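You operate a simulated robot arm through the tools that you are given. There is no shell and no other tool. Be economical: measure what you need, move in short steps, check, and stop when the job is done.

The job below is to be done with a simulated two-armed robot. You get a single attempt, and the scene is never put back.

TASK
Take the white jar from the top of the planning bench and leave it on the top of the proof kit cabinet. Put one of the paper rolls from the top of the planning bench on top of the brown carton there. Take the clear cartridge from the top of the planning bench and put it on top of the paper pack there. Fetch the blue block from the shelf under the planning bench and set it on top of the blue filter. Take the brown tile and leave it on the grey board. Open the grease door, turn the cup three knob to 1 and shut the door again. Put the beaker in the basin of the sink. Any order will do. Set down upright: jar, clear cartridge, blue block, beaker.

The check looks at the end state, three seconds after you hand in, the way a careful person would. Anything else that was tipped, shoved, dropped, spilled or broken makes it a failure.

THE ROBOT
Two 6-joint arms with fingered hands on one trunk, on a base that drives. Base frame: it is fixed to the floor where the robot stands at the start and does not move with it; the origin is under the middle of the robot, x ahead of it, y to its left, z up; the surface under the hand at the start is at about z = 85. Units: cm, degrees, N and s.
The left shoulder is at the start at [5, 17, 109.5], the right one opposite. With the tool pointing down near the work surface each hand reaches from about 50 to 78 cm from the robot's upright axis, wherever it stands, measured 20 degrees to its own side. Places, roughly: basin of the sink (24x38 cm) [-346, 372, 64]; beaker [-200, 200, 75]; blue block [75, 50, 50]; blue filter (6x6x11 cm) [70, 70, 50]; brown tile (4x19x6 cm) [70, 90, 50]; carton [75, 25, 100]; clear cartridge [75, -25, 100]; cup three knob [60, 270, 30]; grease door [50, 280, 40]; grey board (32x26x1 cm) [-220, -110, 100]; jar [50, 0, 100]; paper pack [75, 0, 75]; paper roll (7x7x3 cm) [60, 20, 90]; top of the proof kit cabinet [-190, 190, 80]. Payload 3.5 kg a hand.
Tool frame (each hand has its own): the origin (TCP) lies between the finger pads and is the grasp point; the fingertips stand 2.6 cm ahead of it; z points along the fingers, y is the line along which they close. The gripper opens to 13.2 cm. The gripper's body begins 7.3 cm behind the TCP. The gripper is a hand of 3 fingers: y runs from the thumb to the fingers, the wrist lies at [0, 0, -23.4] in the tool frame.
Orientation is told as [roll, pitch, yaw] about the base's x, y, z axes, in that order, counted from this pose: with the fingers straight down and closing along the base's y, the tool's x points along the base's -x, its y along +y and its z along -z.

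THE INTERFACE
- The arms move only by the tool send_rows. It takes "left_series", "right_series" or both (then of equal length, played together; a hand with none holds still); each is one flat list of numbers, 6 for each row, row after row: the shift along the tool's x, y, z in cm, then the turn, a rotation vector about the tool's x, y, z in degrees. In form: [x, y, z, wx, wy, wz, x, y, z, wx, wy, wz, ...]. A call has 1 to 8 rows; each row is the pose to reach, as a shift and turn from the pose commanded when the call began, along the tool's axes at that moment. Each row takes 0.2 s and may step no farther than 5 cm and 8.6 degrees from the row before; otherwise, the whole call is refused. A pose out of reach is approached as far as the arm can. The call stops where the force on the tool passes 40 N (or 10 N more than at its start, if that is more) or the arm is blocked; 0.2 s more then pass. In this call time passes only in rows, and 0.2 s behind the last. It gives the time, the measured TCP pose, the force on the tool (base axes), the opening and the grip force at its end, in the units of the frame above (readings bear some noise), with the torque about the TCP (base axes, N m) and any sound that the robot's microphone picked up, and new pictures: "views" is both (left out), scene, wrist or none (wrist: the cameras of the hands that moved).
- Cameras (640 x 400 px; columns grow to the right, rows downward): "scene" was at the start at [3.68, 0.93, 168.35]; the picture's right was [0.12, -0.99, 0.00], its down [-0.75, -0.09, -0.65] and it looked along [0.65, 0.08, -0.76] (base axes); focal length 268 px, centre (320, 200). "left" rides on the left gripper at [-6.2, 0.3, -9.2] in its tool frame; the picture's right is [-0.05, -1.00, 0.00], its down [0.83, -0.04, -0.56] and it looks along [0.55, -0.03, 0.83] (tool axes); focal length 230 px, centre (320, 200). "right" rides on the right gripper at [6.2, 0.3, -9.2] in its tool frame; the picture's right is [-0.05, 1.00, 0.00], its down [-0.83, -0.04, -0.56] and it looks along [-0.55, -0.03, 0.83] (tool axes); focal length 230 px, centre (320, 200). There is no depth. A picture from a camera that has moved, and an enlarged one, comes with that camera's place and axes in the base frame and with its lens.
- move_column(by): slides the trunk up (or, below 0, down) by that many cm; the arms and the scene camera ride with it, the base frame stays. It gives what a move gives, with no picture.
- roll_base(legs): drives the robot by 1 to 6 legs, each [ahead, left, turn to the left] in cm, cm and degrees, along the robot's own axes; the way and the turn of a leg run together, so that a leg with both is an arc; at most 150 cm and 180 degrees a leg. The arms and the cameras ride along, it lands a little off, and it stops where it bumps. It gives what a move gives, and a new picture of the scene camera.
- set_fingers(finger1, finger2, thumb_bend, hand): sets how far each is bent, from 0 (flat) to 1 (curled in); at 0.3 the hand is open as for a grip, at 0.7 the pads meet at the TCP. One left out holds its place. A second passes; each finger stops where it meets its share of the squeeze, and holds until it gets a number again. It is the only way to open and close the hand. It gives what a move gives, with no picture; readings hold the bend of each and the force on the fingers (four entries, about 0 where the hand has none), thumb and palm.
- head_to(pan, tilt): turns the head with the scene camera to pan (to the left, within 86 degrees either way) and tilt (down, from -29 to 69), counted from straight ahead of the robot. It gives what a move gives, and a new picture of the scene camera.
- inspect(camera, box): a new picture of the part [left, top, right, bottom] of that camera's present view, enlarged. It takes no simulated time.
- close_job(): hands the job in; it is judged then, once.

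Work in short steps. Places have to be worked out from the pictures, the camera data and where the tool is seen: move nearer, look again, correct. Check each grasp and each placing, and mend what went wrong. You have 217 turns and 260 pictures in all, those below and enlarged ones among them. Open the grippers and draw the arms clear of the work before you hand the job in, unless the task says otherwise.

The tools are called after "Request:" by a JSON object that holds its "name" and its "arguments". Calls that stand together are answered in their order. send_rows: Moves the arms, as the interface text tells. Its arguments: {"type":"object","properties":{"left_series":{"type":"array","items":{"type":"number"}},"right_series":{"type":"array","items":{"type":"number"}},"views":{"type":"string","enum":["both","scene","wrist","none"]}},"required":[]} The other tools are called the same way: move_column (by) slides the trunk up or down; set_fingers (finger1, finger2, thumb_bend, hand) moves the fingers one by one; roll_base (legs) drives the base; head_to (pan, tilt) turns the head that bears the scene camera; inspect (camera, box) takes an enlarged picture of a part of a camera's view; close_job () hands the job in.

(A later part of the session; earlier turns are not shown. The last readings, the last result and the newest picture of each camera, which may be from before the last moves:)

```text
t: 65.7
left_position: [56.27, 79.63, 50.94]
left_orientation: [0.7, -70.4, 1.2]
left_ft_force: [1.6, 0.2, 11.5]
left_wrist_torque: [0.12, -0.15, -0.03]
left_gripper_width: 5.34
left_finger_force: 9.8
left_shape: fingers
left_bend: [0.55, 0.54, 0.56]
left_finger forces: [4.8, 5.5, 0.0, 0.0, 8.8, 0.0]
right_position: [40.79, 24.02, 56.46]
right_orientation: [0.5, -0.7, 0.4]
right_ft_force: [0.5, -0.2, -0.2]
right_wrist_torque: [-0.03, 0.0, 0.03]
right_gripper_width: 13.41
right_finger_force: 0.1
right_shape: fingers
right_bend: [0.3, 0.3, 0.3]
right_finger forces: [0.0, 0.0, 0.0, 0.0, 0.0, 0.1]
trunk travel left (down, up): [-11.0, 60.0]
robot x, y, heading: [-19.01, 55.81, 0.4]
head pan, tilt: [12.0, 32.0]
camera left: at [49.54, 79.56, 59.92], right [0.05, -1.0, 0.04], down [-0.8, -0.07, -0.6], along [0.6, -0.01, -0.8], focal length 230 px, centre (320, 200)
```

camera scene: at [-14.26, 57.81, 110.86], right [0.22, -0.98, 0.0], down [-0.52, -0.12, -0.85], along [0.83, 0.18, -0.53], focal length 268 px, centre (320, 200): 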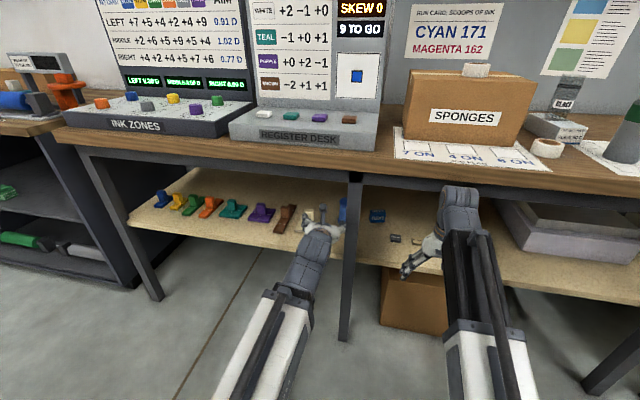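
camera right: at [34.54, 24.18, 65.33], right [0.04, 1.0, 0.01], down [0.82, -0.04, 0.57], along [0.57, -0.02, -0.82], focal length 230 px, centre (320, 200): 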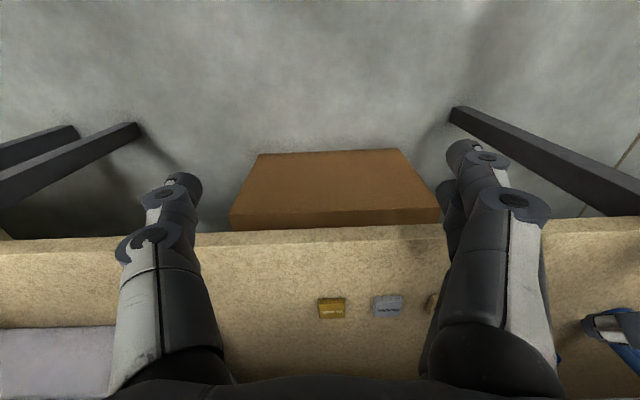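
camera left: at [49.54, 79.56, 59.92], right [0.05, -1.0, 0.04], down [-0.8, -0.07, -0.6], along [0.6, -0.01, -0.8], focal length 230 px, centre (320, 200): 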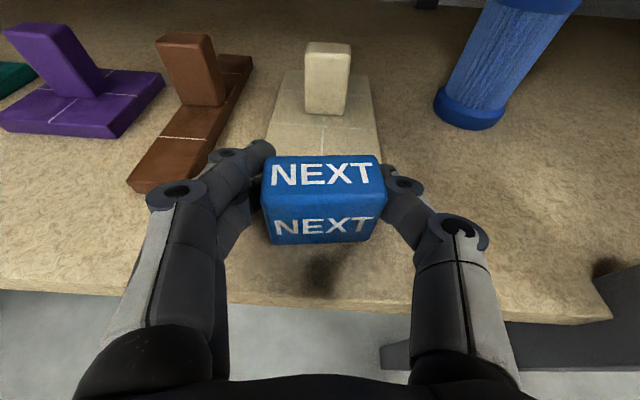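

Contact (11 N). Open slightly, flatten the hand by 10° about the TCP, and regrip.

Request:
{"name": "set_fingers", "arguments": {"hand": "left", "finger1": 0.46, "finger2": 0.46, "thumb_bend": 0.46}}

Request:
{"name": "send_rows", "arguments": {"left_series": [-0.2, 0, 0, 0, -5, 0, -0.4, 0, 0.1, 0, -10, 0], "views": "wrist"}}

```text
t: 66.7
left_position: [56.3, 79.55, 50.77]
left_orientation: [0.6, -70.1, 1.1]
left_ft_force: [-0.4, -0.5, 0.3]
left_wrist_torque: [-0.03, 0.02, 0.0]
left_gripper_width: 8.07
left_finger_force: 0.0
left_shape: fingers
left_bend: [0.46, 0.46, 0.46]
left_finger forces: [0.0, 0.0, 0.0, 0.0, 0.0, 0.0]
right_position: [40.82, 24.02, 56.31]
right_orientation: [0.6, -0.7, 0.4]
right_ft_force: [0.2, 0.1, -0.3]
right_wrist_torque: [0.01, 0.0, 0.01]
right_gripper_width: 13.42
right_finger_force: 0.1
right_shape: fingers
right_bend: [0.3, 0.3, 0.3]
right_finger forces: [0.1, 0.0, 0.1, 0.0, 0.1, 0.0]
trunk travel left (down, up): [-11.0, 60.0]
robot x, y, heading: [-18.62, 55.68, 0.3]
head pan, tilt: [12.0, 32.0]
```

```text
t: 67.3
left_position: [56.43, 79.55, 51.07]
left_orientation: [1.0, -78.9, 0.7]
left_ft_force: [0.1, 0.4, 0.7]
left_wrist_torque: [-0.02, 0.01, 0.02]
left_gripper_width: 8.09
left_finger_force: 0.1
left_shape: fingers
left_bend: [0.46, 0.46, 0.46]
left_finger forces: [0.0, 0.1, 0.1, 0.0, 0.0, 0.0]
right_position: [40.87, 24.16, 56.27]
right_orientation: [0.6, -0.7, 0.5]
right_ft_force: [0.3, -0.3, -0.1]
right_wrist_torque: [0.0, -0.01, 0.0]
right_gripper_width: 13.43
right_finger_force: 0.0
right_shape: fingers
right_bend: [0.3, 0.3, 0.3]
right_finger forces: [0.0, 0.1, 0.1, 0.0, 0.0, 0.0]
trunk travel left (down, up): [-11.0, 60.0]
robot x, y, heading: [-19.17, 55.97, 0.2]
head pan, tilt: [12.0, 32.0]
camera left: at [48.44, 79.48, 58.95], right [0.04, -1.0, 0.05], down [-0.7, -0.06, -0.71], along [0.71, -0.01, -0.7], focal length 230 px, centre (320, 200)
```

left: 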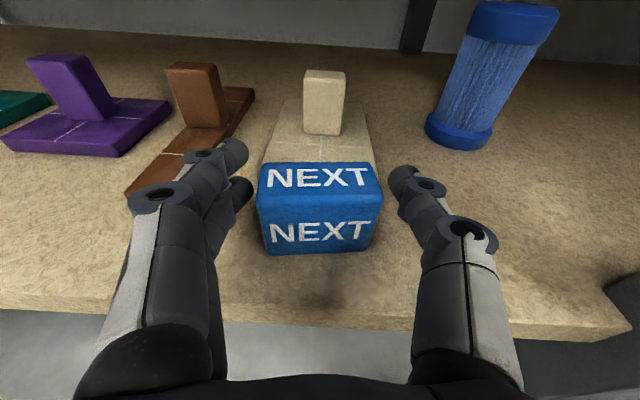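

Regrip and lift a bit.

Request:
{"name": "set_fingers", "arguments": {"hand": "left", "finger1": 0.62, "finger2": 0.62, "thumb_bend": 0.62}}

Request:
{"name": "send_rows", "arguments": {"left_series": [-2, 0, -1, 0, 0, 0, -5, 0, -3, 0, 0, 0, -9, 0, -5, 0, 0, 0], "views": "wrist"}}

```text
t: 68.3
left_position: [56.44, 79.33, 51.13]
left_orientation: [0.8, -78.9, 0.6]
left_ft_force: [0.5, -0.4, 0.1]
left_wrist_torque: [0.03, 0.03, -0.02]
left_gripper_width: 4.95
left_finger_force: 9.9
left_shape: fingers
left_bend: [0.57, 0.56, 0.58]
left_finger forces: [4.5, 5.3, 0.0, 0.0, 10.8, 0.0]
right_position: [40.72, 24.08, 56.4]
right_orientation: [0.7, -0.7, 0.4]
right_ft_force: [0.2, 0.2, 0.1]
right_wrist_torque: [0.0, 0.0, 0.0]
right_gripper_width: 13.42
right_finger_force: 0.0
right_shape: fingers
right_bend: [0.3, 0.3, 0.3]
right_finger forces: [0.0, 0.0, 0.1, 0.1, 0.0, 0.0]
trunk travel left (down, up): [-11.0, 60.0]
robot x, y, heading: [-18.89, 56.01, 0.3]
head pan, tilt: [12.0, 32.0]
```

```text
t: 69.1
left_position: [52.95, 79.33, 60.72]
left_orientation: [1.1, -80.0, 0.7]
left_ft_force: [1.1, 0.6, -0.5]
left_wrist_torque: [0.01, 0.01, 0.01]
left_gripper_width: 4.93
left_finger_force: 9.9
left_shape: fingers
left_bend: [0.57, 0.56, 0.58]
left_finger forces: [4.4, 5.3, 0.0, 0.0, 10.7, 0.0]
right_position: [40.81, 24.03, 56.33]
right_orientation: [0.6, -0.7, 0.4]
right_ft_force: [0.2, 0.3, 0.4]
right_wrist_torque: [0.02, 0.0, 0.0]
right_gripper_width: 13.4
right_finger_force: 0.1
right_shape: fingers
right_bend: [0.3, 0.3, 0.3]
right_finger forces: [0.0, 0.0, 0.1, 0.0, 0.0, 0.0]
trunk travel left (down, up): [-11.0, 60.0]
robot x, y, heading: [-18.82, 56.28, 0.3]
head pan, tilt: [12.0, 32.0]
camera left: at [44.84, 79.26, 68.55], right [0.04, -1.0, 0.05], down [-0.69, -0.06, -0.72], along [0.72, 0.0, -0.69], focal length 230 px, centre (320, 200)
```

left: 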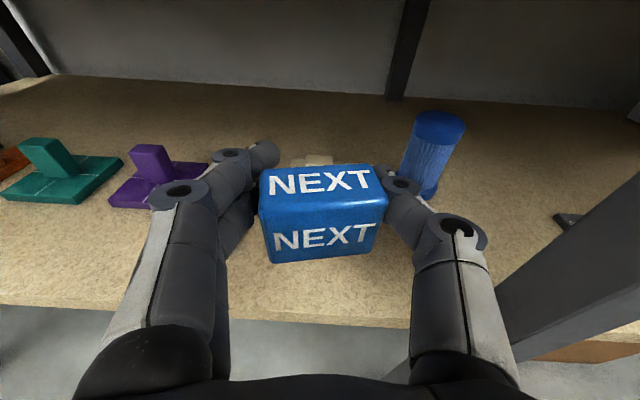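

Held. Now yaw the hand −30° (pointing right) and raise to z≈64.5 at the approach start [52.7,76].

Request:
{"name": "send_rows", "arguments": {"left_series": [-0.9, -0.8, -0.2, 7.4, 0, 1.3, -1.8, -1.6, -0.5, 14.8, 0, 2.6, -2.7, -2.4, -0.7, 22.1, 0, 3.9, -3.7, -3.3, -0.96, 29.5, 0, 5.2], "views": "both"}}

```text
t: 70.1
left_position: [52.79, 76.21, 64.65]
left_orientation: [1.4, -80.1, -29.8]
left_ft_force: [-0.4, -0.2, -1.2]
left_wrist_torque: [-0.01, -0.01, -0.01]
left_gripper_width: 4.91
left_finger_force: 10.6
left_shape: fingers
left_bend: [0.57, 0.56, 0.58]
left_finger forces: [4.3, 5.1, 0.1, 0.1, 10.7, 0.0]
right_position: [40.81, 24.14, 56.19]
right_orientation: [0.5, -0.7, 0.3]
right_ft_force: [0.1, 0.6, 0.9]
right_wrist_torque: [0.02, 0.01, -0.01]
right_gripper_width: 13.41
right_finger_force: 0.1
right_shape: fingers
right_bend: [0.3, 0.3, 0.3]
right_finger forces: [0.0, 0.0, 0.0, 0.0, 0.0, 0.0]
trunk travel left (down, up): [-11.0, 60.0]
robot x, y, heading: [-18.94, 55.74, 0.3]
head pan, tilt: [12.0, 32.0]
camera scene: at [-14.19, 57.61, 110.86], right [0.21, -0.98, 0.0], down [-0.52, -0.11, -0.85], along [0.83, 0.18, -0.53], focal length 268 px, centre (320, 200)
camera left: at [45.76, 80.1, 72.37], right [-0.47, -0.88, 0.05], down [-0.63, 0.29, -0.72], along [0.62, -0.37, -0.69], focal length 230 px, centre (320, 200)
```

scene: 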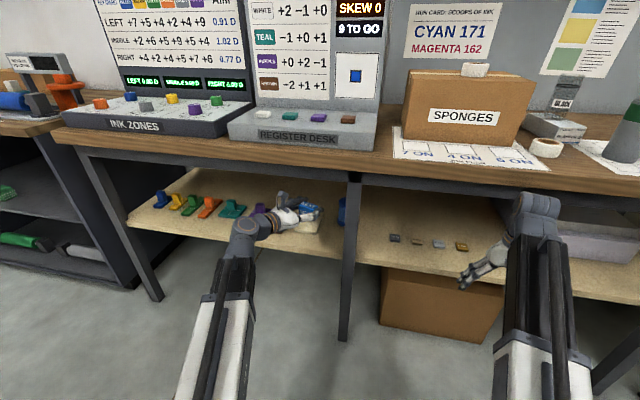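
left: 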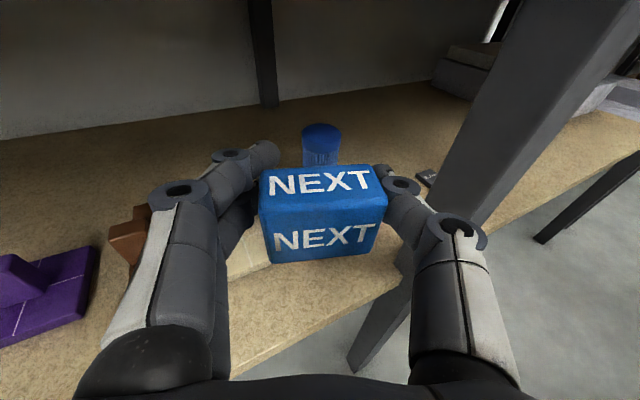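

Filter top lies in line ahead (≈[69.7,66.4], z≈58.5). Check the beam's lower edge near the hand before driving in.

Request:
{"name": "inspect", "arguments": {"camera": "scene", "box": [216, 140, 376, 240]}}

```text
4.00 times, centred on (296, 190) of scene
camera zoom: at [-14.19, 57.61, 110.86], right [0.21, -0.98, 0.0], down [-0.52, -0.11, -0.85], along [0.83, 0.18, -0.53], focal length 1070 px, centre (416, 240)
```

zoom: 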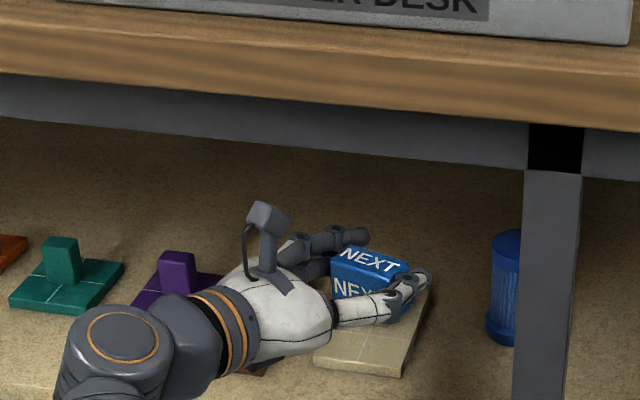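

Beam bottom ≈75 and camera top ≈74 now; lowering 1.2 cm gives clearance. Advance ~15 cm and look.

Request:
{"name": "send_rows", "arguments": {"left_series": [0.5, 0, 3.9, 0, 0, 0, -0.15, 0, 7.7, 0, 0, 0, -0.8, 0, 11.4, 0, 0, 0, -1.45, 0, 15.2, 0, 0, 0], "views": "both"}}

```text
t: 71.1
left_position: [66.28, 69.04, 63.45]
left_orientation: [1.4, -80.1, -29.6]
left_ft_force: [-0.1, 0.3, 0.3]
left_wrist_torque: [0.01, 0.03, -0.02]
left_gripper_width: 4.93
left_finger_force: 9.8
left_shape: fingers
left_bend: [0.57, 0.56, 0.58]
left_finger forces: [4.3, 5.2, 0.0, 0.0, 10.5, 0.1]
right_position: [40.84, 24.05, 56.27]
right_orientation: [0.6, -0.7, 0.4]
right_ft_force: [0.3, 0.1, -0.2]
right_wrist_torque: [0.0, 0.01, 0.0]
right_gripper_width: 13.4
right_finger_force: 0.1
right_shape: fingers
right_bend: [0.3, 0.3, 0.3]
right_finger forces: [0.0, 0.0, 0.0, 0.0, 0.1, 0.0]
trunk travel left (down, up): [-11.0, 60.0]
robot x, y, heading: [-19.06, 55.67, 0.3]
head pan, tilt: [12.0, 32.0]
camera scene: at [-14.2, 57.63, 110.86], right [0.21, -0.98, 0.0], down [-0.52, -0.11, -0.85], along [0.83, 0.18, -0.53], focal length 268 px, centre (320, 200)
camera left: at [59.35, 73.0, 71.22], right [-0.46, -0.88, 0.05], down [-0.63, 0.29, -0.72], along [0.62, -0.36, -0.69], focal length 230 px, centre (320, 200)
```

scene: 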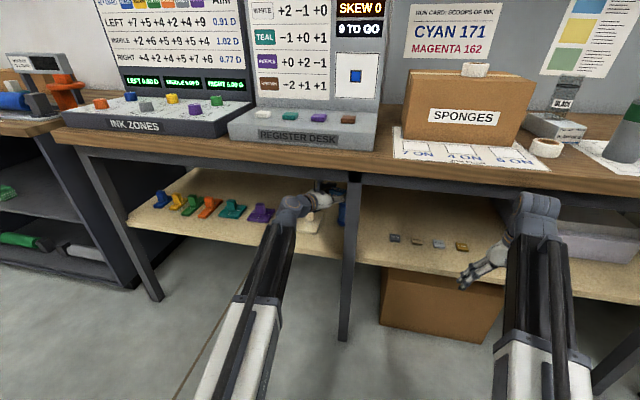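
left: 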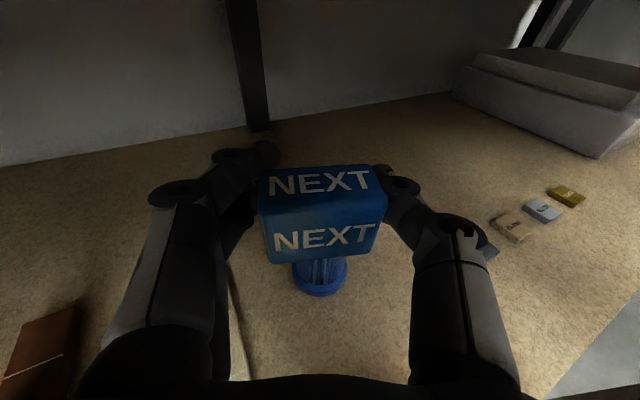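

Filter base computes to [69.5,66.45]. Move the last 4 cm above it, then lower to contact gently.

Request:
{"name": "send_rows", "arguments": {"left_series": [-0.58, -0.6, 3.28, 0, 0, 0, 0.1, -0.6, 3.4, 0, 0, 0, 0.5, -0.6, 3.47, 0, 0, 0, 0.8, -0.6, 3.52, 0, 0, 0], "views": "wrist"}}

```text
t: 72.1
left_position: [68.94, 66.81, 62.09]
left_orientation: [1.1, -80.0, -29.3]
left_ft_force: [-0.4, -0.9, -0.5]
left_wrist_torque: [0.01, 0.01, -0.04]
left_gripper_width: 4.92
left_finger_force: 9.8
left_shape: fingers
left_bend: [0.57, 0.56, 0.58]
left_finger forces: [4.3, 5.0, 0.0, 0.1, 10.5, 0.0]
right_position: [40.78, 24.09, 56.23]
right_orientation: [0.5, -0.7, 0.4]
right_ft_force: [0.3, 0.5, -0.4]
right_wrist_torque: [-0.04, -0.02, -0.01]
right_gripper_width: 13.4
right_finger_force: 0.1
right_shape: fingers
right_bend: [0.3, 0.3, 0.3]
right_finger forces: [0.1, 0.1, 0.1, 0.0, 0.0, 0.0]
trunk travel left (down, up): [-11.0, 60.0]
robot x, y, heading: [-18.87, 55.93, 0.4]
head pan, tilt: [12.0, 32.0]
camera left: at [61.93, 70.79, 69.77], right [-0.46, -0.88, 0.05], down [-0.63, 0.29, -0.72], along [0.62, -0.36, -0.69], focal length 230 px, centre (320, 200)
```

left: 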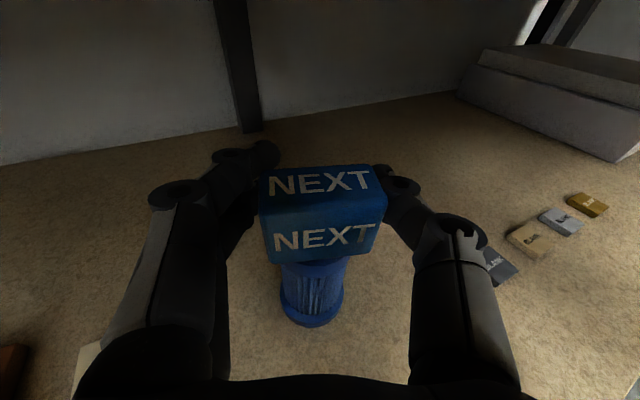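

Nearly in contact and centred. Lower further in 0.3 cm steps.

Request:
{"name": "send_rows", "arguments": {"left_series": [0.3, 0.2, 0.05, 0, 0, 0, 0.6, 0.2, 0.1, 0, 0, 0, 0.8, 0.2, 0.14, 0, 0, 0], "views": "none"}}

```text
t: 72.9
left_position: [69.06, 67.0, 61.39]
left_orientation: [1.6, -80.1, -29.7]
left_ft_force: [1.0, -1.1, 7.8]
left_wrist_torque: [-0.01, -0.07, 0.02]
left_gripper_width: 4.92
left_finger_force: 9.8
left_shape: fingers
left_bend: [0.57, 0.56, 0.58]
left_finger forces: [4.9, 5.0, 0.0, 0.1, 10.7, 0.0]
right_position: [40.86, 24.15, 56.32]
right_orientation: [0.6, -0.9, 0.4]
right_ft_force: [-0.3, -0.2, -1.2]
right_wrist_torque: [0.01, 0.01, -0.02]
right_gripper_width: 13.43
right_finger_force: 0.2
right_shape: fingers
right_bend: [0.3, 0.3, 0.3]
right_finger forces: [0.0, 0.0, 0.0, 0.1, 0.0, 0.0]
trunk travel left (down, up): [-11.0, 60.0]
robot x, y, heading: [-18.83, 55.84, 0.3]
head pan, tilt: [12.0, 32.0]
```

Contact (8 N). Open moderately and retreat horizontally 8 cm.

Request:
{"name": "set_fingers", "arguments": {"hand": "left", "finger1": 0.44, "finger2": 0.44, "thumb_bend": 0.44}}

Request:
{"name": "send_rows", "arguments": {"left_series": [0.35, 0, -2, 0, 0, 0, 0.9, 0, -5, 0, 0, 0, 1.6, 0, -9, 0, 0, 0, 2.3, 0, -13, 0, 0, 0], "views": "wrist"}}

```text
t: 73.9
left_position: [68.97, 66.98, 61.15]
left_orientation: [1.3, -80.0, -29.4]
left_ft_force: [0.1, -0.2, -0.1]
left_wrist_torque: [-0.01, -0.01, 0.0]
left_gripper_width: 8.7
left_finger_force: 0.1
left_shape: fingers
left_bend: [0.44, 0.44, 0.44]
left_finger forces: [0.0, 0.1, 0.0, 0.0, 0.0, 0.0]
right_position: [40.83, 24.04, 56.3]
right_orientation: [0.6, -0.7, 0.4]
right_ft_force: [0.1, -0.3, -0.1]
right_wrist_torque: [0.0, -0.01, 0.03]
right_gripper_width: 13.43
right_finger_force: 0.1
right_shape: fingers
right_bend: [0.3, 0.3, 0.3]
right_finger forces: [0.0, 0.0, 0.2, 0.0, 0.0, 0.0]
trunk travel left (down, up): [-11.0, 60.0]
robot x, y, heading: [-18.98, 55.85, 0.4]
head pan, tilt: [12.0, 32.0]
```

```text
t: 74.9
left_position: [57.4, 73.54, 60.93]
left_orientation: [1.3, -80.0, -29.5]
left_ft_force: [-0.2, 0.3, 0.1]
left_wrist_torque: [0.02, -0.02, 0.02]
left_gripper_width: 8.75
left_finger_force: 0.1
left_shape: fingers
left_bend: [0.44, 0.44, 0.44]
left_finger forces: [0.1, 0.1, 0.1, 0.0, 0.1, 0.0]
right_position: [40.86, 23.96, 56.28]
right_orientation: [0.5, -0.7, 0.4]
right_ft_force: [0.8, -0.9, 0.6]
right_wrist_torque: [0.05, 0.02, 0.0]
right_gripper_width: 13.41
right_finger_force: 0.0
right_shape: fingers
right_bend: [0.3, 0.3, 0.3]
right_finger forces: [0.0, 0.0, 0.0, 0.1, 0.0, 0.1]
trunk travel left (down, up): [-11.0, 60.0]
robot x, y, heading: [-19.14, 55.48, 0.3]
head pan, tilt: [12.0, 32.0]
camera left: at [50.41, 77.35, 68.8], right [-0.46, -0.88, 0.05], down [-0.63, 0.29, -0.72], along [0.62, -0.37, -0.69], focal length 230 px, centre (320, 200)
```

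left: 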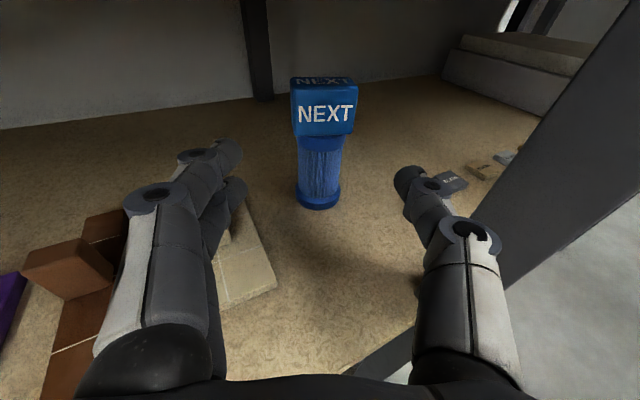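

Block stands on the filter. Now swing the hand back to yaw 0 in front of the brown tile (y≈90).

Request:
{"name": "send_rows", "arguments": {"left_series": [0.5, 3.1, -2.8, -7.4, 0, -1.3, 1, 6.3, -5.5, -14.8, 0, -2.6, 1.5, 9.5, -8.2, -22.1, 0, -3.9, 1.95, 12.6, -11, -29.5, 0, -5.2], "views": "none"}}

Request:
{"name": "send_rows", "arguments": {"left_series": [0, 0, 0, 0, 7.5, 0], "views": "wrist"}}

```text
t: 75.9
left_position: [53.55, 89.69, 61.25]
left_orientation: [1.0, -80.1, 0.9]
left_ft_force: [-0.7, -0.7, 0.0]
left_wrist_torque: [0.0, 0.02, 0.0]
left_gripper_width: 8.77
left_finger_force: 0.0
left_shape: fingers
left_bend: [0.44, 0.44, 0.44]
left_finger forces: [0.0, 0.1, 0.0, 0.0, 0.0, 0.0]
right_position: [41.0, 24.1, 56.28]
right_orientation: [0.6, -0.7, 0.5]
right_ft_force: [0.1, 0.4, 0.4]
right_wrist_torque: [0.01, 0.0, 0.0]
right_gripper_width: 13.4
right_finger_force: 0.1
right_shape: fingers
right_bend: [0.3, 0.3, 0.3]
right_finger forces: [0.0, 0.0, 0.1, 0.0, 0.0, 0.0]
trunk travel left (down, up): [-11.0, 60.0]
robot x, y, heading: [-18.77, 55.34, 0.4]
head pan, tilt: [12.0, 32.0]
```

```text
t: 76.3
left_position: [53.5, 89.74, 61.16]
left_orientation: [0.7, -72.6, 1.2]
left_ft_force: [0.5, 0.3, 0.3]
left_wrist_torque: [0.0, 0.0, 0.01]
left_gripper_width: 8.75
left_finger_force: 0.1
left_shape: fingers
left_bend: [0.44, 0.44, 0.44]
left_finger forces: [0.0, 0.0, 0.0, 0.1, 0.0, 0.1]
right_position: [40.81, 23.99, 56.19]
right_orientation: [0.6, -0.7, 0.4]
right_ft_force: [0.3, 0.4, 0.2]
right_wrist_torque: [-0.05, -0.01, -0.02]
right_gripper_width: 13.4
right_finger_force: 0.1
right_shape: fingers
right_bend: [0.3, 0.3, 0.3]
right_finger forces: [0.1, 0.1, 0.0, 0.0, 0.0, 0.0]
trunk travel left (down, up): [-11.0, 60.0]
robot x, y, heading: [-18.81, 56.16, 0.3]
head pan, tilt: [12.0, 32.0]
camera left: at [46.43, 89.65, 69.89], right [0.05, -1.0, 0.05], down [-0.78, -0.07, -0.63], along [0.63, -0.01, -0.78], focal length 230 px, centre (320, 200)
```

left: 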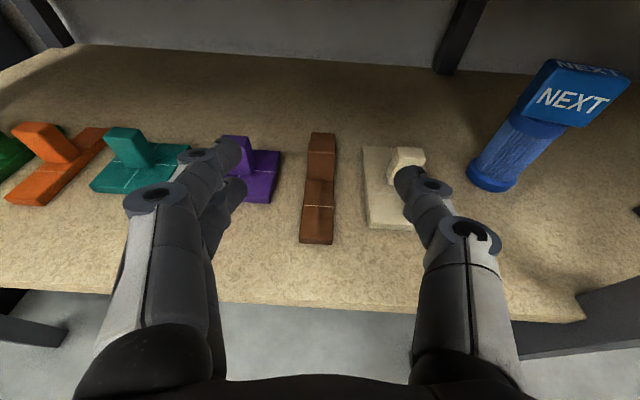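

Zoom in on the brown tile to verify its post's place.

Request:
{"name": "inspect", "arguments": {"camera": "left", "box": [240, 110, 400, 210]}}

```text
4.00 times, centred on (320, 160) of left
camera zoom: at [46.43, 89.65, 69.89], right [0.05, -1.0, 0.05], down [-0.78, -0.07, -0.63], along [0.63, -0.01, -0.78], focal length 920 px, centre (320, 360)
```

zoom: 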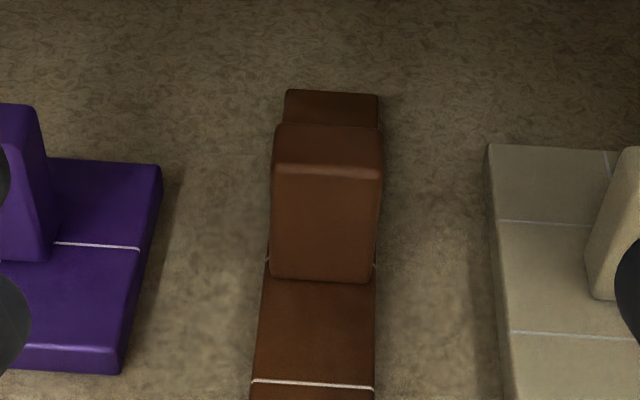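

Post centre ≈[66.8,89.5], top 54, ~2.9 wide. Narrow the fingers to 0.5 and move onto it at z≈52.2.

Request:
{"name": "set_fingers", "arguments": {"hand": "left", "finger1": 0.5, "finger2": 0.5, "thumb_bend": 0.5}}

Request:
{"name": "send_rows", "arguments": {"left_series": [1.2, 0, 3.8, 0, 0, 0, 2.4, -0.1, 7.7, 0, 0, 0, 3.5, -0.1, 11.5, 0, 0, 0, 4.5, -0.2, 15.2, 0, 0, 0], "views": "wrist"}}

```text
t: 77.3
left_position: [53.49, 89.62, 61.03]
left_orientation: [0.7, -72.6, 1.1]
left_ft_force: [-1.0, 0.5, 0.1]
left_wrist_torque: [0.03, -0.03, -0.02]
left_gripper_width: 6.84
left_finger_force: 0.1
left_shape: fingers
left_bend: [0.5, 0.5, 0.5]
left_finger forces: [0.0, 0.0, 0.0, 0.0, 0.1, 0.1]
right_position: [40.91, 24.01, 56.34]
right_orientation: [0.6, -0.7, 0.5]
right_ft_force: [0.4, 0.4, 0.3]
right_wrist_torque: [0.02, 0.02, 0.0]
right_gripper_width: 13.4
right_finger_force: 0.1
right_shape: fingers
right_bend: [0.3, 0.3, 0.3]
right_finger forces: [0.0, 0.0, 0.0, 0.1, 0.1, 0.1]
trunk travel left (down, up): [-11.0, 60.0]
robot x, y, heading: [-18.34, 55.7, 0.1]
head pan, tilt: [12.0, 32.0]
```

```text
t: 78.3
left_position: [66.57, 89.83, 52.46]
left_orientation: [0.5, -72.6, 1.2]
left_ft_force: [-0.1, -0.8, -0.1]
left_wrist_torque: [-0.03, 0.02, -0.05]
left_gripper_width: 6.85
left_finger_force: 0.1
left_shape: fingers
left_bend: [0.5, 0.5, 0.5]
left_finger forces: [0.0, 0.0, 0.0, 0.0, 0.0, 0.1]
right_position: [40.86, 24.24, 56.26]
right_orientation: [0.5, -0.7, 0.4]
right_ft_force: [-0.3, -0.8, 0.8]
right_wrist_torque: [0.03, -0.01, 0.03]
right_gripper_width: 13.42
right_finger_force: 0.0
right_shape: fingers
right_bend: [0.3, 0.3, 0.3]
right_finger forces: [0.0, 0.1, 0.1, 0.0, 0.0, 0.0]
trunk travel left (down, up): [-11.0, 60.0]
robot x, y, heading: [-18.71, 55.86, 0.1]
head pan, tilt: [12.0, 32.0]
camera left: at [59.53, 89.83, 61.12], right [0.05, -1.0, 0.05], down [-0.78, -0.06, -0.63], along [0.63, -0.01, -0.78], focal length 230 px, centre (320, 200)
```

left: 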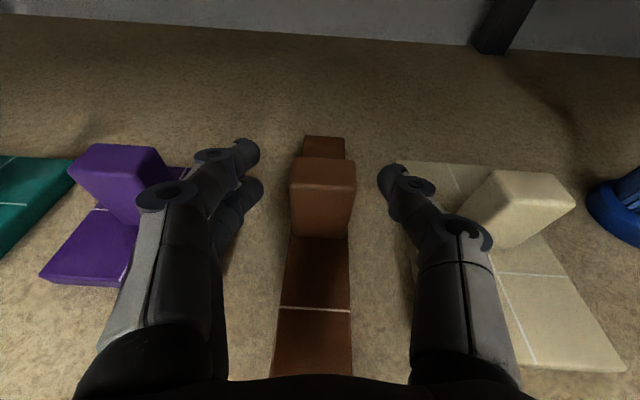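

Post is well between the pads. Close and lift.

Request:
{"name": "set_fingers", "arguments": {"hand": "left", "finger1": 0.68, "finger2": 0.68, "thumb_bend": 0.68}}

Request:
{"name": "send_rows", "arguments": {"left_series": [-1.5, 0, -0.5, 0, 0, 0, -4.5, 0, -1.4, 0, 0, 0], "views": "wrist"}}

```text
t: 79.3
left_position: [66.52, 89.9, 52.5]
left_orientation: [0.6, -72.6, 1.2]
left_ft_force: [-0.3, 0.7, 0.4]
left_wrist_torque: [0.0, 0.04, 0.0]
left_gripper_width: 2.96
left_finger_force: 9.2
left_shape: fingers
left_bend: [0.62, 0.62, 0.64]
left_finger forces: [3.8, 5.1, 0.0, 0.1, 9.1, 0.1]
right_position: [40.82, 24.15, 56.27]
right_orientation: [0.6, -0.6, 0.4]
right_ft_force: [-1.0, -0.6, -0.7]
right_wrist_torque: [-0.03, 0.0, -0.02]
right_gripper_width: 13.37
right_finger_force: 0.0
right_shape: fingers
right_bend: [0.3, 0.3, 0.3]
right_finger forces: [0.0, 0.0, 0.0, 0.0, 0.0, 0.0]
trunk travel left (down, up): [-11.0, 60.0]
robot x, y, heading: [-18.76, 55.69, 0.5]
head pan, tilt: [12.0, 32.0]
```

```text
t: 79.9
left_position: [66.69, 89.73, 57.18]
left_orientation: [0.5, -72.6, 1.4]
left_ft_force: [1.3, 1.0, -0.2]
left_wrist_torque: [0.01, 0.01, -0.05]
left_gripper_width: 2.81
left_finger_force: 7.9
left_shape: fingers
left_bend: [0.64, 0.62, 0.64]
left_finger forces: [3.1, 5.0, 0.0, 0.1, 8.7, 0.0]
right_position: [40.97, 23.99, 56.26]
right_orientation: [0.6, -0.6, 0.4]
right_ft_force: [-0.6, 1.0, 0.2]
right_wrist_torque: [-0.01, 0.04, 0.0]
right_gripper_width: 13.42
right_finger_force: 0.1
right_shape: fingers
right_bend: [0.3, 0.3, 0.3]
right_finger forces: [0.0, 0.1, 0.1, 0.1, 0.2, 0.0]
trunk travel left (down, up): [-11.0, 60.0]
robot x, y, heading: [-18.52, 55.77, 0.2]
head pan, tilt: [12.0, 32.0]
camera left: at [59.49, 89.76, 65.9], right [0.05, -1.0, 0.05], down [-0.78, -0.07, -0.63], along [0.63, -0.01, -0.78], focal length 230 px, centre (320, 200)
```

left: 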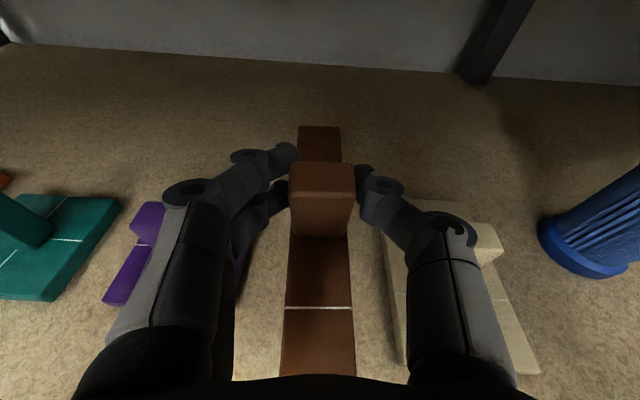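

Tile lifted level. Squeeze a bit more and retreat back and left, out of the shelf.

Request:
{"name": "set_fingers", "arguments": {"hand": "left", "finger1": 0.74, "finger2": 0.74, "thumb_bend": 0.74}}

Request:
{"name": "send_rows", "arguments": {"left_series": [-2, 0, -2.5, 0, 0, 0, -1, 0, -7, 0, 0, 0, 0.5, 0, -11.5, 0, 0, 0, 2, 0, -16, 0, 0, 0, 3, 3.5, -19, 0, 0, 0, 4, 7, -22, 0, 0, 0, 4.8, 10.8, -24.6, 0, 0, 0], "views": "both"}}

```text
t: 80.9
left_position: [66.57, 89.77, 57.22]
left_orientation: [0.7, -72.6, 1.2]
left_ft_force: [-0.1, -0.2, -1.4]
left_wrist_torque: [0.03, 0.06, -0.04]
left_gripper_width: 2.24
left_finger_force: 17.0
left_shape: fingers
left_bend: [0.71, 0.65, 0.65]
left_finger forces: [6.1, 10.7, 0.0, 0.0, 17.1, 0.1]
right_position: [40.77, 24.04, 56.32]
right_orientation: [0.7, -0.7, 0.4]
right_ft_force: [0.7, 0.1, 1.0]
right_wrist_torque: [0.0, -0.01, -0.01]
right_gripper_width: 13.41
right_finger_force: 0.0
right_shape: fingers
right_bend: [0.3, 0.3, 0.3]
right_finger forces: [0.0, 0.0, 0.1, 0.1, 0.1, 0.0]
trunk travel left (down, up): [-11.0, 60.0]
robot x, y, heading: [-18.85, 55.78, 0.1]
head pan, tilt: [12.0, 32.0]
```

```text
t: 82.5
left_position: [41.39, 99.76, 59.85]
left_orientation: [0.6, -72.6, 1.1]
left_ft_force: [0.6, 0.0, -0.5]
left_wrist_torque: [-0.01, 0.04, -0.02]
left_gripper_width: 2.06
left_finger_force: 16.3
left_shape: fingers
left_bend: [0.72, 0.65, 0.66]
left_finger forces: [5.1, 10.6, 0.1, 0.0, 16.3, 0.0]
right_position: [40.91, 23.99, 56.23]
right_orientation: [0.6, -0.7, 0.4]
right_ft_force: [-0.6, -0.3, -0.2]
right_wrist_torque: [-0.01, 0.01, -0.04]
right_gripper_width: 13.38
right_finger_force: 0.1
right_shape: fingers
right_bend: [0.3, 0.3, 0.3]
right_finger forces: [0.1, 0.0, 0.0, 0.0, 0.1, 0.0]
trunk travel left (down, up): [-11.0, 60.0]
robot x, y, heading: [-18.92, 55.34, 0.3]
head pan, tilt: [12.0, 32.0]
camera scene: at [-14.18, 57.61, 110.86], right [0.21, -0.98, 0.0], down [-0.52, -0.11, -0.85], along [0.83, 0.18, -0.53], focal length 268 px, centre (320, 200)
camera left: at [34.28, 99.77, 68.6], right [0.04, -1.0, 0.05], down [-0.78, -0.06, -0.63], along [0.63, -0.01, -0.78], focal length 230 px, centre (320, 200)
```

scene: 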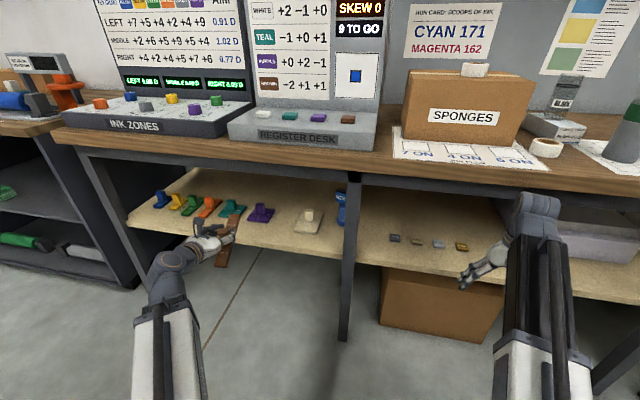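
left: 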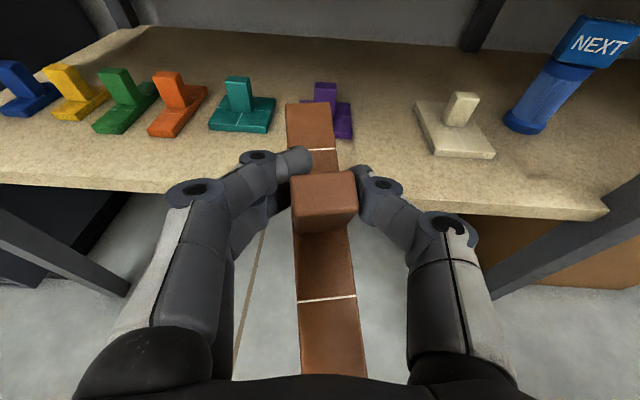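

Tile is out, but finger1 creeps (post twisting slightly); ease the squeeze evenly and then back the base 8 cm.

Request:
{"name": "set_fingers", "arguments": {"hand": "left", "finger1": 0.68, "finger2": 0.68, "thumb_bend": 0.7}}

Request:
{"name": "roll_base", "arguments": {"legs": [[-7, 0, 0]]}}

Request:
{"name": "move_column", "arguments": {"by": 40}}

Request:
{"name": "move_column", "arguments": {"by": 20}}

```text
t: 83.5
left_position: [41.38, 99.77, 59.75]
left_orientation: [0.7, -72.6, 1.3]
left_ft_force: [-0.7, 0.4, -1.2]
left_wrist_torque: [0.02, -0.01, 0.01]
left_gripper_width: 2.3
left_finger_force: 8.3
left_shape: fingers
left_bend: [0.66, 0.62, 0.66]
left_finger forces: [2.1, 6.7, 0.0, 0.0, 8.8, 0.1]
right_position: [40.93, 24.07, 56.25]
right_orientation: [0.7, -0.7, 0.3]
right_ft_force: [-0.1, -0.4, 0.1]
right_wrist_torque: [-0.01, 0.0, -0.04]
right_gripper_width: 13.41
right_finger_force: 0.0
right_shape: fingers
right_bend: [0.3, 0.3, 0.3]
right_finger forces: [0.0, 0.0, 0.0, 0.0, 0.0, 0.0]
trunk travel left (down, up): [-11.0, 60.0]
robot x, y, heading: [-19.1, 55.28, 0.4]
head pan, tilt: [12.0, 32.0]
```

```text
t: 84.6
left_position: [35.62, 99.31, 59.81]
left_orientation: [0.5, -72.6, 0.9]
left_ft_force: [-0.5, 0.0, -0.7]
left_wrist_torque: [0.03, 0.05, 0.01]
left_gripper_width: 2.28
left_finger_force: 8.5
left_shape: fingers
left_bend: [0.66, 0.62, 0.66]
left_finger forces: [2.0, 6.8, 0.0, 0.1, 8.9, 0.0]
right_position: [34.45, 23.48, 56.4]
right_orientation: [0.5, -0.8, 0.1]
right_ft_force: [-0.1, 0.9, 0.1]
right_wrist_torque: [0.0, -0.01, 0.01]
right_gripper_width: 13.41
right_finger_force: 0.0
right_shape: fingers
right_bend: [0.3, 0.3, 0.3]
right_finger forces: [0.0, 0.0, 0.0, 0.0, 0.0, 0.0]
trunk travel left (down, up): [-11.0, 60.0]
robot x, y, heading: [-24.85, 55.44, 0.1]
head pan, tilt: [12.0, 32.0]
stopped in leg 1: the robot was blocked; the commanded pose is now the measured one
camera scene: at [-20.23, 57.37, 110.86], right [0.21, -0.98, 0.0], down [-0.52, -0.11, -0.85], along [0.83, 0.18, -0.53], focal length 268 px, centre (320, 200)
```

scene: 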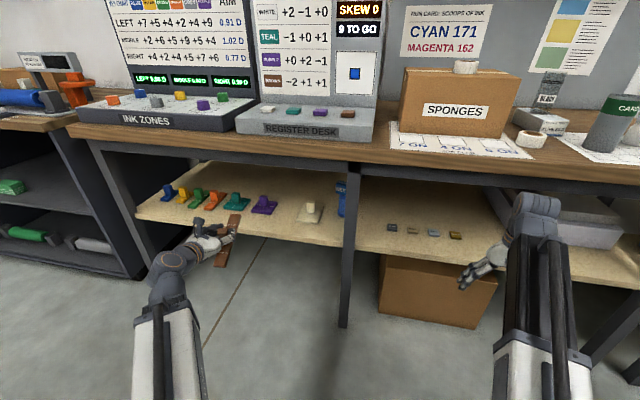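

```text
t: 88.5
left_position: [35.64, 99.26, 99.9]
left_orientation: [0.5, -72.6, 0.9]
left_ft_force: [0.1, -0.3, -1.5]
left_wrist_torque: [-0.01, 0.03, -0.01]
left_gripper_width: 2.26
left_finger_force: 8.8
left_shape: fingers
left_bend: [0.66, 0.62, 0.66]
left_finger forces: [1.9, 6.8, 0.0, 0.0, 8.9, 0.1]
right_position: [34.55, 23.42, 96.32]
right_orientation: [0.6, -0.8, -0.1]
right_ft_force: [-0.1, 0.0, 0.6]
right_wrist_torque: [-0.02, 0.0, -0.01]
right_gripper_width: 13.43
right_finger_force: 0.1
right_shape: fingers
right_bend: [0.3, 0.3, 0.3]
right_finger forces: [0.0, 0.1, 0.0, 0.1, 0.1, 0.0]
trunk travel left (down, up): [-51.0, 20.0]
robot x, y, heading: [-25.12, 55.58, 0.1]
head pan, tilt: [12.0, 32.0]
```

```text
t: 90.6
left_position: [35.65, 99.14, 119.88]
left_orientation: [0.5, -72.7, 0.8]
left_ft_force: [-0.3, 0.1, -1.1]
left_wrist_torque: [-0.02, 0.01, 0.0]
left_gripper_width: 2.27
left_finger_force: 8.7
left_shape: fingers
left_bend: [0.66, 0.62, 0.66]
left_finger forces: [1.9, 6.7, 0.0, 0.1, 9.0, 0.0]
right_position: [34.61, 23.49, 116.28]
right_orientation: [0.6, -0.9, -0.1]
right_ft_force: [0.3, -0.5, 0.2]
right_wrist_torque: [-0.02, 0.01, -0.01]
right_gripper_width: 13.4
right_finger_force: 0.0
right_shape: fingers
right_bend: [0.3, 0.3, 0.3]
right_finger forces: [0.0, 0.0, 0.0, 0.0, 0.1, 0.0]
trunk travel left (down, up): [-71.0, 0.0]
robot x, y, heading: [-24.76, 55.56, -0.3]
head pan, tilt: [12.0, 32.0]
```

Tile is held and raised. Go to the jar with the right hand: forward 10, right 55, forward 25.

Request:
{"name": "roll_base", "arguments": {"legs": [[10, 0, 0], [0, -57, 0], [22, 0, 0]]}}

Request:
{"name": "head_to", "arguments": {"pan": 0, "tilt": 48}}

```text
t: 96.0
left_position: [67.55, 41.23, 119.74]
left_orientation: [0.7, -72.6, 0.7]
left_ft_force: [-0.1, 0.2, -0.1]
left_wrist_torque: [0.0, 0.0, 0.0]
left_gripper_width: 2.31
left_finger_force: 8.9
left_shape: fingers
left_bend: [0.66, 0.62, 0.66]
left_finger forces: [2.0, 6.9, 0.0, 0.0, 8.8, 0.0]
right_position: [66.33, -34.49, 116.31]
right_orientation: [0.7, -0.7, -0.2]
right_ft_force: [0.7, -0.2, -0.3]
right_wrist_torque: [-0.01, 0.03, 0.02]
right_gripper_width: 13.41
right_finger_force: 0.1
right_shape: fingers
right_bend: [0.3, 0.3, 0.3]
right_finger forces: [0.1, 0.0, 0.0, 0.1, 0.0, 0.1]
trunk travel left (down, up): [-71.0, 0.0]
robot x, y, heading: [6.72, -2.24, -0.2]
head pan, tilt: [12.0, 32.0]
camera scene: at [11.64, -0.51, 170.85], right [0.21, -0.98, 0.0], down [-0.52, -0.11, -0.85], along [0.83, 0.17, -0.53], focal length 268 px, centre (320, 200)
```

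scene: 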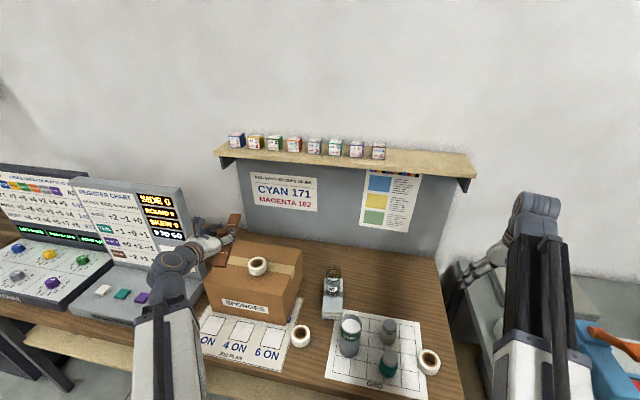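

```text
t: 96.7
left_position: [67.47, 41.26, 119.82]
left_orientation: [0.6, -72.6, 0.8]
left_ft_force: [0.1, -0.4, -1.2]
left_wrist_torque: [-0.01, 0.01, 0.01]
left_gripper_width: 2.26
left_finger_force: 9.0
left_shape: fingers
left_bend: [0.66, 0.62, 0.66]
left_finger forces: [2.1, 6.9, 0.1, 0.1, 8.9, 0.1]
right_position: [66.25, -34.6, 116.25]
right_orientation: [0.6, -0.9, -0.1]
right_ft_force: [-0.4, -0.2, 0.4]
right_wrist_torque: [-0.01, 0.02, 0.01]
right_gripper_width: 13.44
right_finger_force: 0.0
right_shape: fingers
right_bend: [0.3, 0.3, 0.3]
right_finger forces: [0.0, 0.0, 0.2, 0.1, 0.0, 0.0]
trunk travel left (down, up): [-71.0, 0.0]
robot x, y, heading: [6.9, -2.06, -0.1]
head pan, tilt: [0.0, 48.0]
camera scene: at [10.62, -2.36, 168.5], right [0.0, -1.0, 0.0], down [-0.74, 0.0, -0.67], along [0.67, 0.0, -0.74], focal length 268 px, centre (320, 200)
```

scene: 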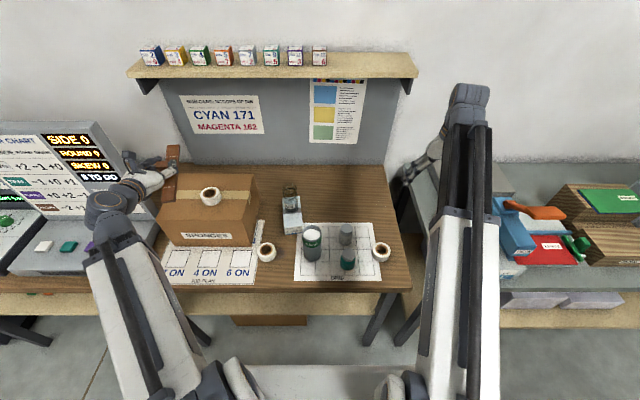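

Move the right hand over the jar at ≈[66,-11.8], z≈106.

Request:
{"name": "send_rows", "arguments": {"right_series": [0, 4.6, 1, 0, 0, 0, 0, 9.2, 3, 0, 0, 0, 0, 13.8, 6, 0, 0, 0, 0, 18.4, 8, 0, 0, 0, 0, 22.7, 10, 0, 0, 0], "views": "wrist"}}

```text
refused: row 2 steps farther than a row can; nothing moved
```

Step sizes slightly too large; use 6 rows.

Request:
{"name": "send_rows", "arguments": {"right_series": [0, 4, 1, 0, 0, 0, 0, 8, 3, 0, 0, 0, 0, 12, 5, 0, 0, 0, 0, 16, 7, 0, 0, 0, 0, 20, 9, 0, 0, 0, 0, 22.7, 10, 0, 0, 0], "views": "wrist"}}

```text
t: 98.1
left_position: [67.39, 41.3, 119.83]
left_orientation: [0.5, -72.6, 0.8]
left_ft_force: [-0.3, 0.6, -1.4]
left_wrist_torque: [-0.04, 0.02, -0.02]
left_gripper_width: 2.27
left_finger_force: 9.2
left_shape: fingers
left_bend: [0.66, 0.62, 0.66]
left_finger forces: [1.9, 6.8, 0.1, 0.0, 8.8, 0.1]
right_position: [66.32, -11.75, 106.6]
right_orientation: [0.5, -0.8, -0.1]
right_ft_force: [0.1, -0.1, 0.4]
right_wrist_torque: [0.0, 0.01, -0.01]
right_gripper_width: 13.42
right_finger_force: 0.1
right_shape: fingers
right_bend: [0.3, 0.3, 0.3]
right_finger forces: [0.1, 0.1, 0.0, 0.1, 0.0, 0.0]
trunk travel left (down, up): [-71.0, 0.0]
robot x, y, heading: [6.91, -2.48, -0.3]
head pan, tilt: [0.0, 48.0]
camera right: at [59.99, -11.57, 115.65], right [0.05, 1.0, 0.01], down [0.82, -0.05, 0.57], along [0.57, -0.02, -0.82], focal length 230 px, centre (320, 200)
```

right: 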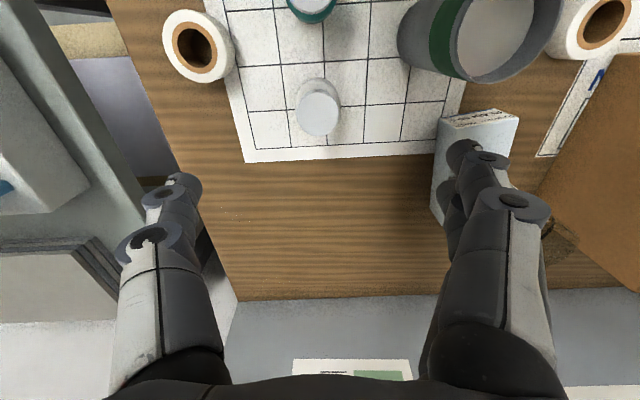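

Lid centre at [65.8,-11.7], ø≈4.2. Descend to z≈88.8 and grip.

Request:
{"name": "send_rows", "arguments": {"right_series": [0.4, 0, 4.5, 0, 0, 0, 0.4, 0, 9, 0, 0, 0, 0.4, 0, 13.5, 0, 0, 0, 0.4, 0, 17.8, 0, 0, 0], "views": "wrist"}}

Request:
{"name": "set_fingers", "arguments": {"hand": "right", "finger1": 0.64, "finger2": 0.64, "thumb_bend": 0.64}}

```text
t: 99.1
left_position: [67.46, 41.26, 119.79]
left_orientation: [0.6, -72.6, 0.8]
left_ft_force: [0.0, 0.2, -1.6]
left_wrist_torque: [-0.01, 0.03, 0.04]
left_gripper_width: 2.25
left_finger_force: 8.8
left_shape: fingers
left_bend: [0.66, 0.62, 0.66]
left_finger forces: [1.9, 6.8, 0.1, 0.0, 8.8, 0.1]
right_position: [66.31, -11.8, 88.98]
right_orientation: [0.7, -0.8, -0.2]
right_ft_force: [0.4, 0.4, -0.1]
right_wrist_torque: [0.04, -0.01, -0.03]
right_gripper_width: 13.41
right_finger_force: 0.1
right_shape: fingers
right_bend: [0.3, 0.3, 0.3]
right_finger forces: [0.0, 0.1, 0.1, 0.0, 0.0, 0.1]
trunk travel left (down, up): [-71.0, 0.0]
robot x, y, heading: [6.56, -2.48, -0.2]
head pan, tilt: [0.0, 48.0]
camera right: at [59.98, -11.49, 98.01], right [0.05, 1.0, 0.01], down [0.82, -0.05, 0.57], along [0.57, -0.02, -0.82], focal length 230 px, centre (320, 200)
```

right: 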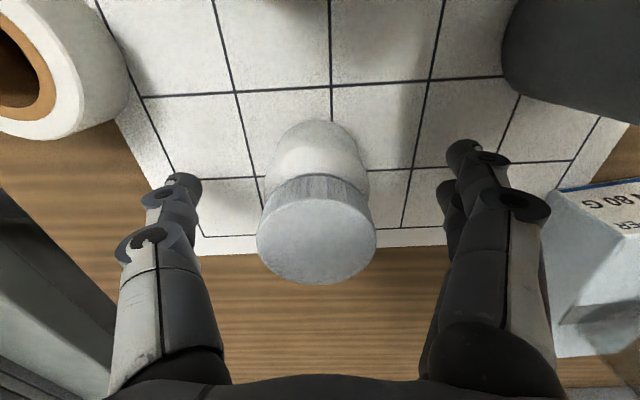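

```text
t: 100.1
left_position: [67.37, 41.07, 119.84]
left_orientation: [0.6, -72.6, 0.8]
left_ft_force: [-0.9, 0.6, -0.5]
left_wrist_torque: [-0.01, 0.03, -0.02]
left_gripper_width: 2.27
left_finger_force: 9.0
left_shape: fingers
left_bend: [0.66, 0.62, 0.66]
left_finger forces: [2.0, 6.7, 0.1, 0.0, 8.8, 0.0]
right_position: [66.35, -11.72, 89.03]
right_orientation: [0.6, -0.7, -0.1]
right_ft_force: [0.3, -0.4, -0.3]
right_wrist_torque: [0.01, 0.02, 0.0]
right_gripper_width: 4.64
right_finger_force: 9.4
right_shape: fingers
right_bend: [0.57, 0.58, 0.59]
right_finger forces: [5.5, 4.2, 0.0, 0.0, 9.6, 0.1]
trunk travel left (down, up): [-71.0, 0.0]
robot x, y, heading: [6.56, -2.18, -0.2]
head pan, tilt: [0.0, 48.0]
```

Jar gripped (4.64 cm, 9 N). Lift 25 cm.

Request:
{"name": "send_rows", "arguments": {"right_series": [0, 0, -2, 0, 0, 0, 0, 0, -6, 0, 0, 0, 0, 0, -11, 0, 0, 0, 0, 0, -16, 0, 0, 0, 0, 0, -21, 0, 0, 0, 0, 0, -26, 0, 0, 0], "views": "wrist"}}

```text
t: 101.5
left_position: [67.32, 41.28, 119.86]
left_orientation: [0.6, -72.6, 0.8]
left_ft_force: [-1.0, -0.5, -1.3]
left_wrist_torque: [0.0, -0.01, -0.03]
left_gripper_width: 2.27
left_finger_force: 9.6
left_shape: fingers
left_bend: [0.66, 0.62, 0.66]
left_finger forces: [1.8, 6.9, 0.1, 0.0, 8.7, 0.1]
right_position: [65.88, -11.98, 114.7]
right_orientation: [0.7, -0.8, -0.2]
right_ft_force: [0.3, 0.0, -1.4]
right_wrist_torque: [-0.01, 0.0, -0.03]
right_gripper_width: 4.64
right_finger_force: 9.2
right_shape: fingers
right_bend: [0.57, 0.58, 0.59]
right_finger forces: [5.5, 4.1, 0.1, 0.0, 9.5, 0.0]
trunk travel left (down, up): [-71.0, 0.0]
robot x, y, heading: [6.52, -1.95, -0.3]
head pan, tilt: [0.0, 48.0]
camera right: at [59.61, -11.78, 123.71], right [0.05, 1.0, 0.01], down [0.82, -0.05, 0.57], along [0.57, -0.02, -0.82], focal length 230 px, centre (320, 200)
```

right: 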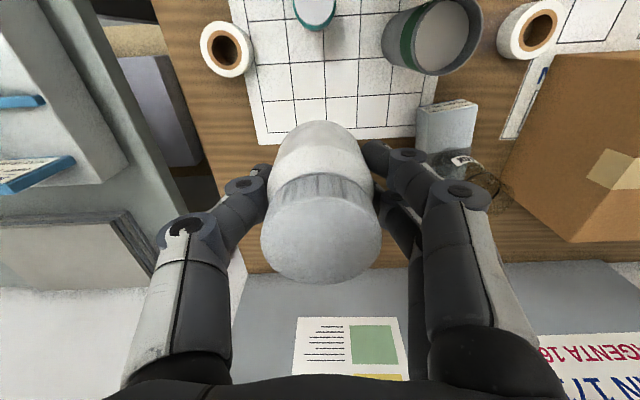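

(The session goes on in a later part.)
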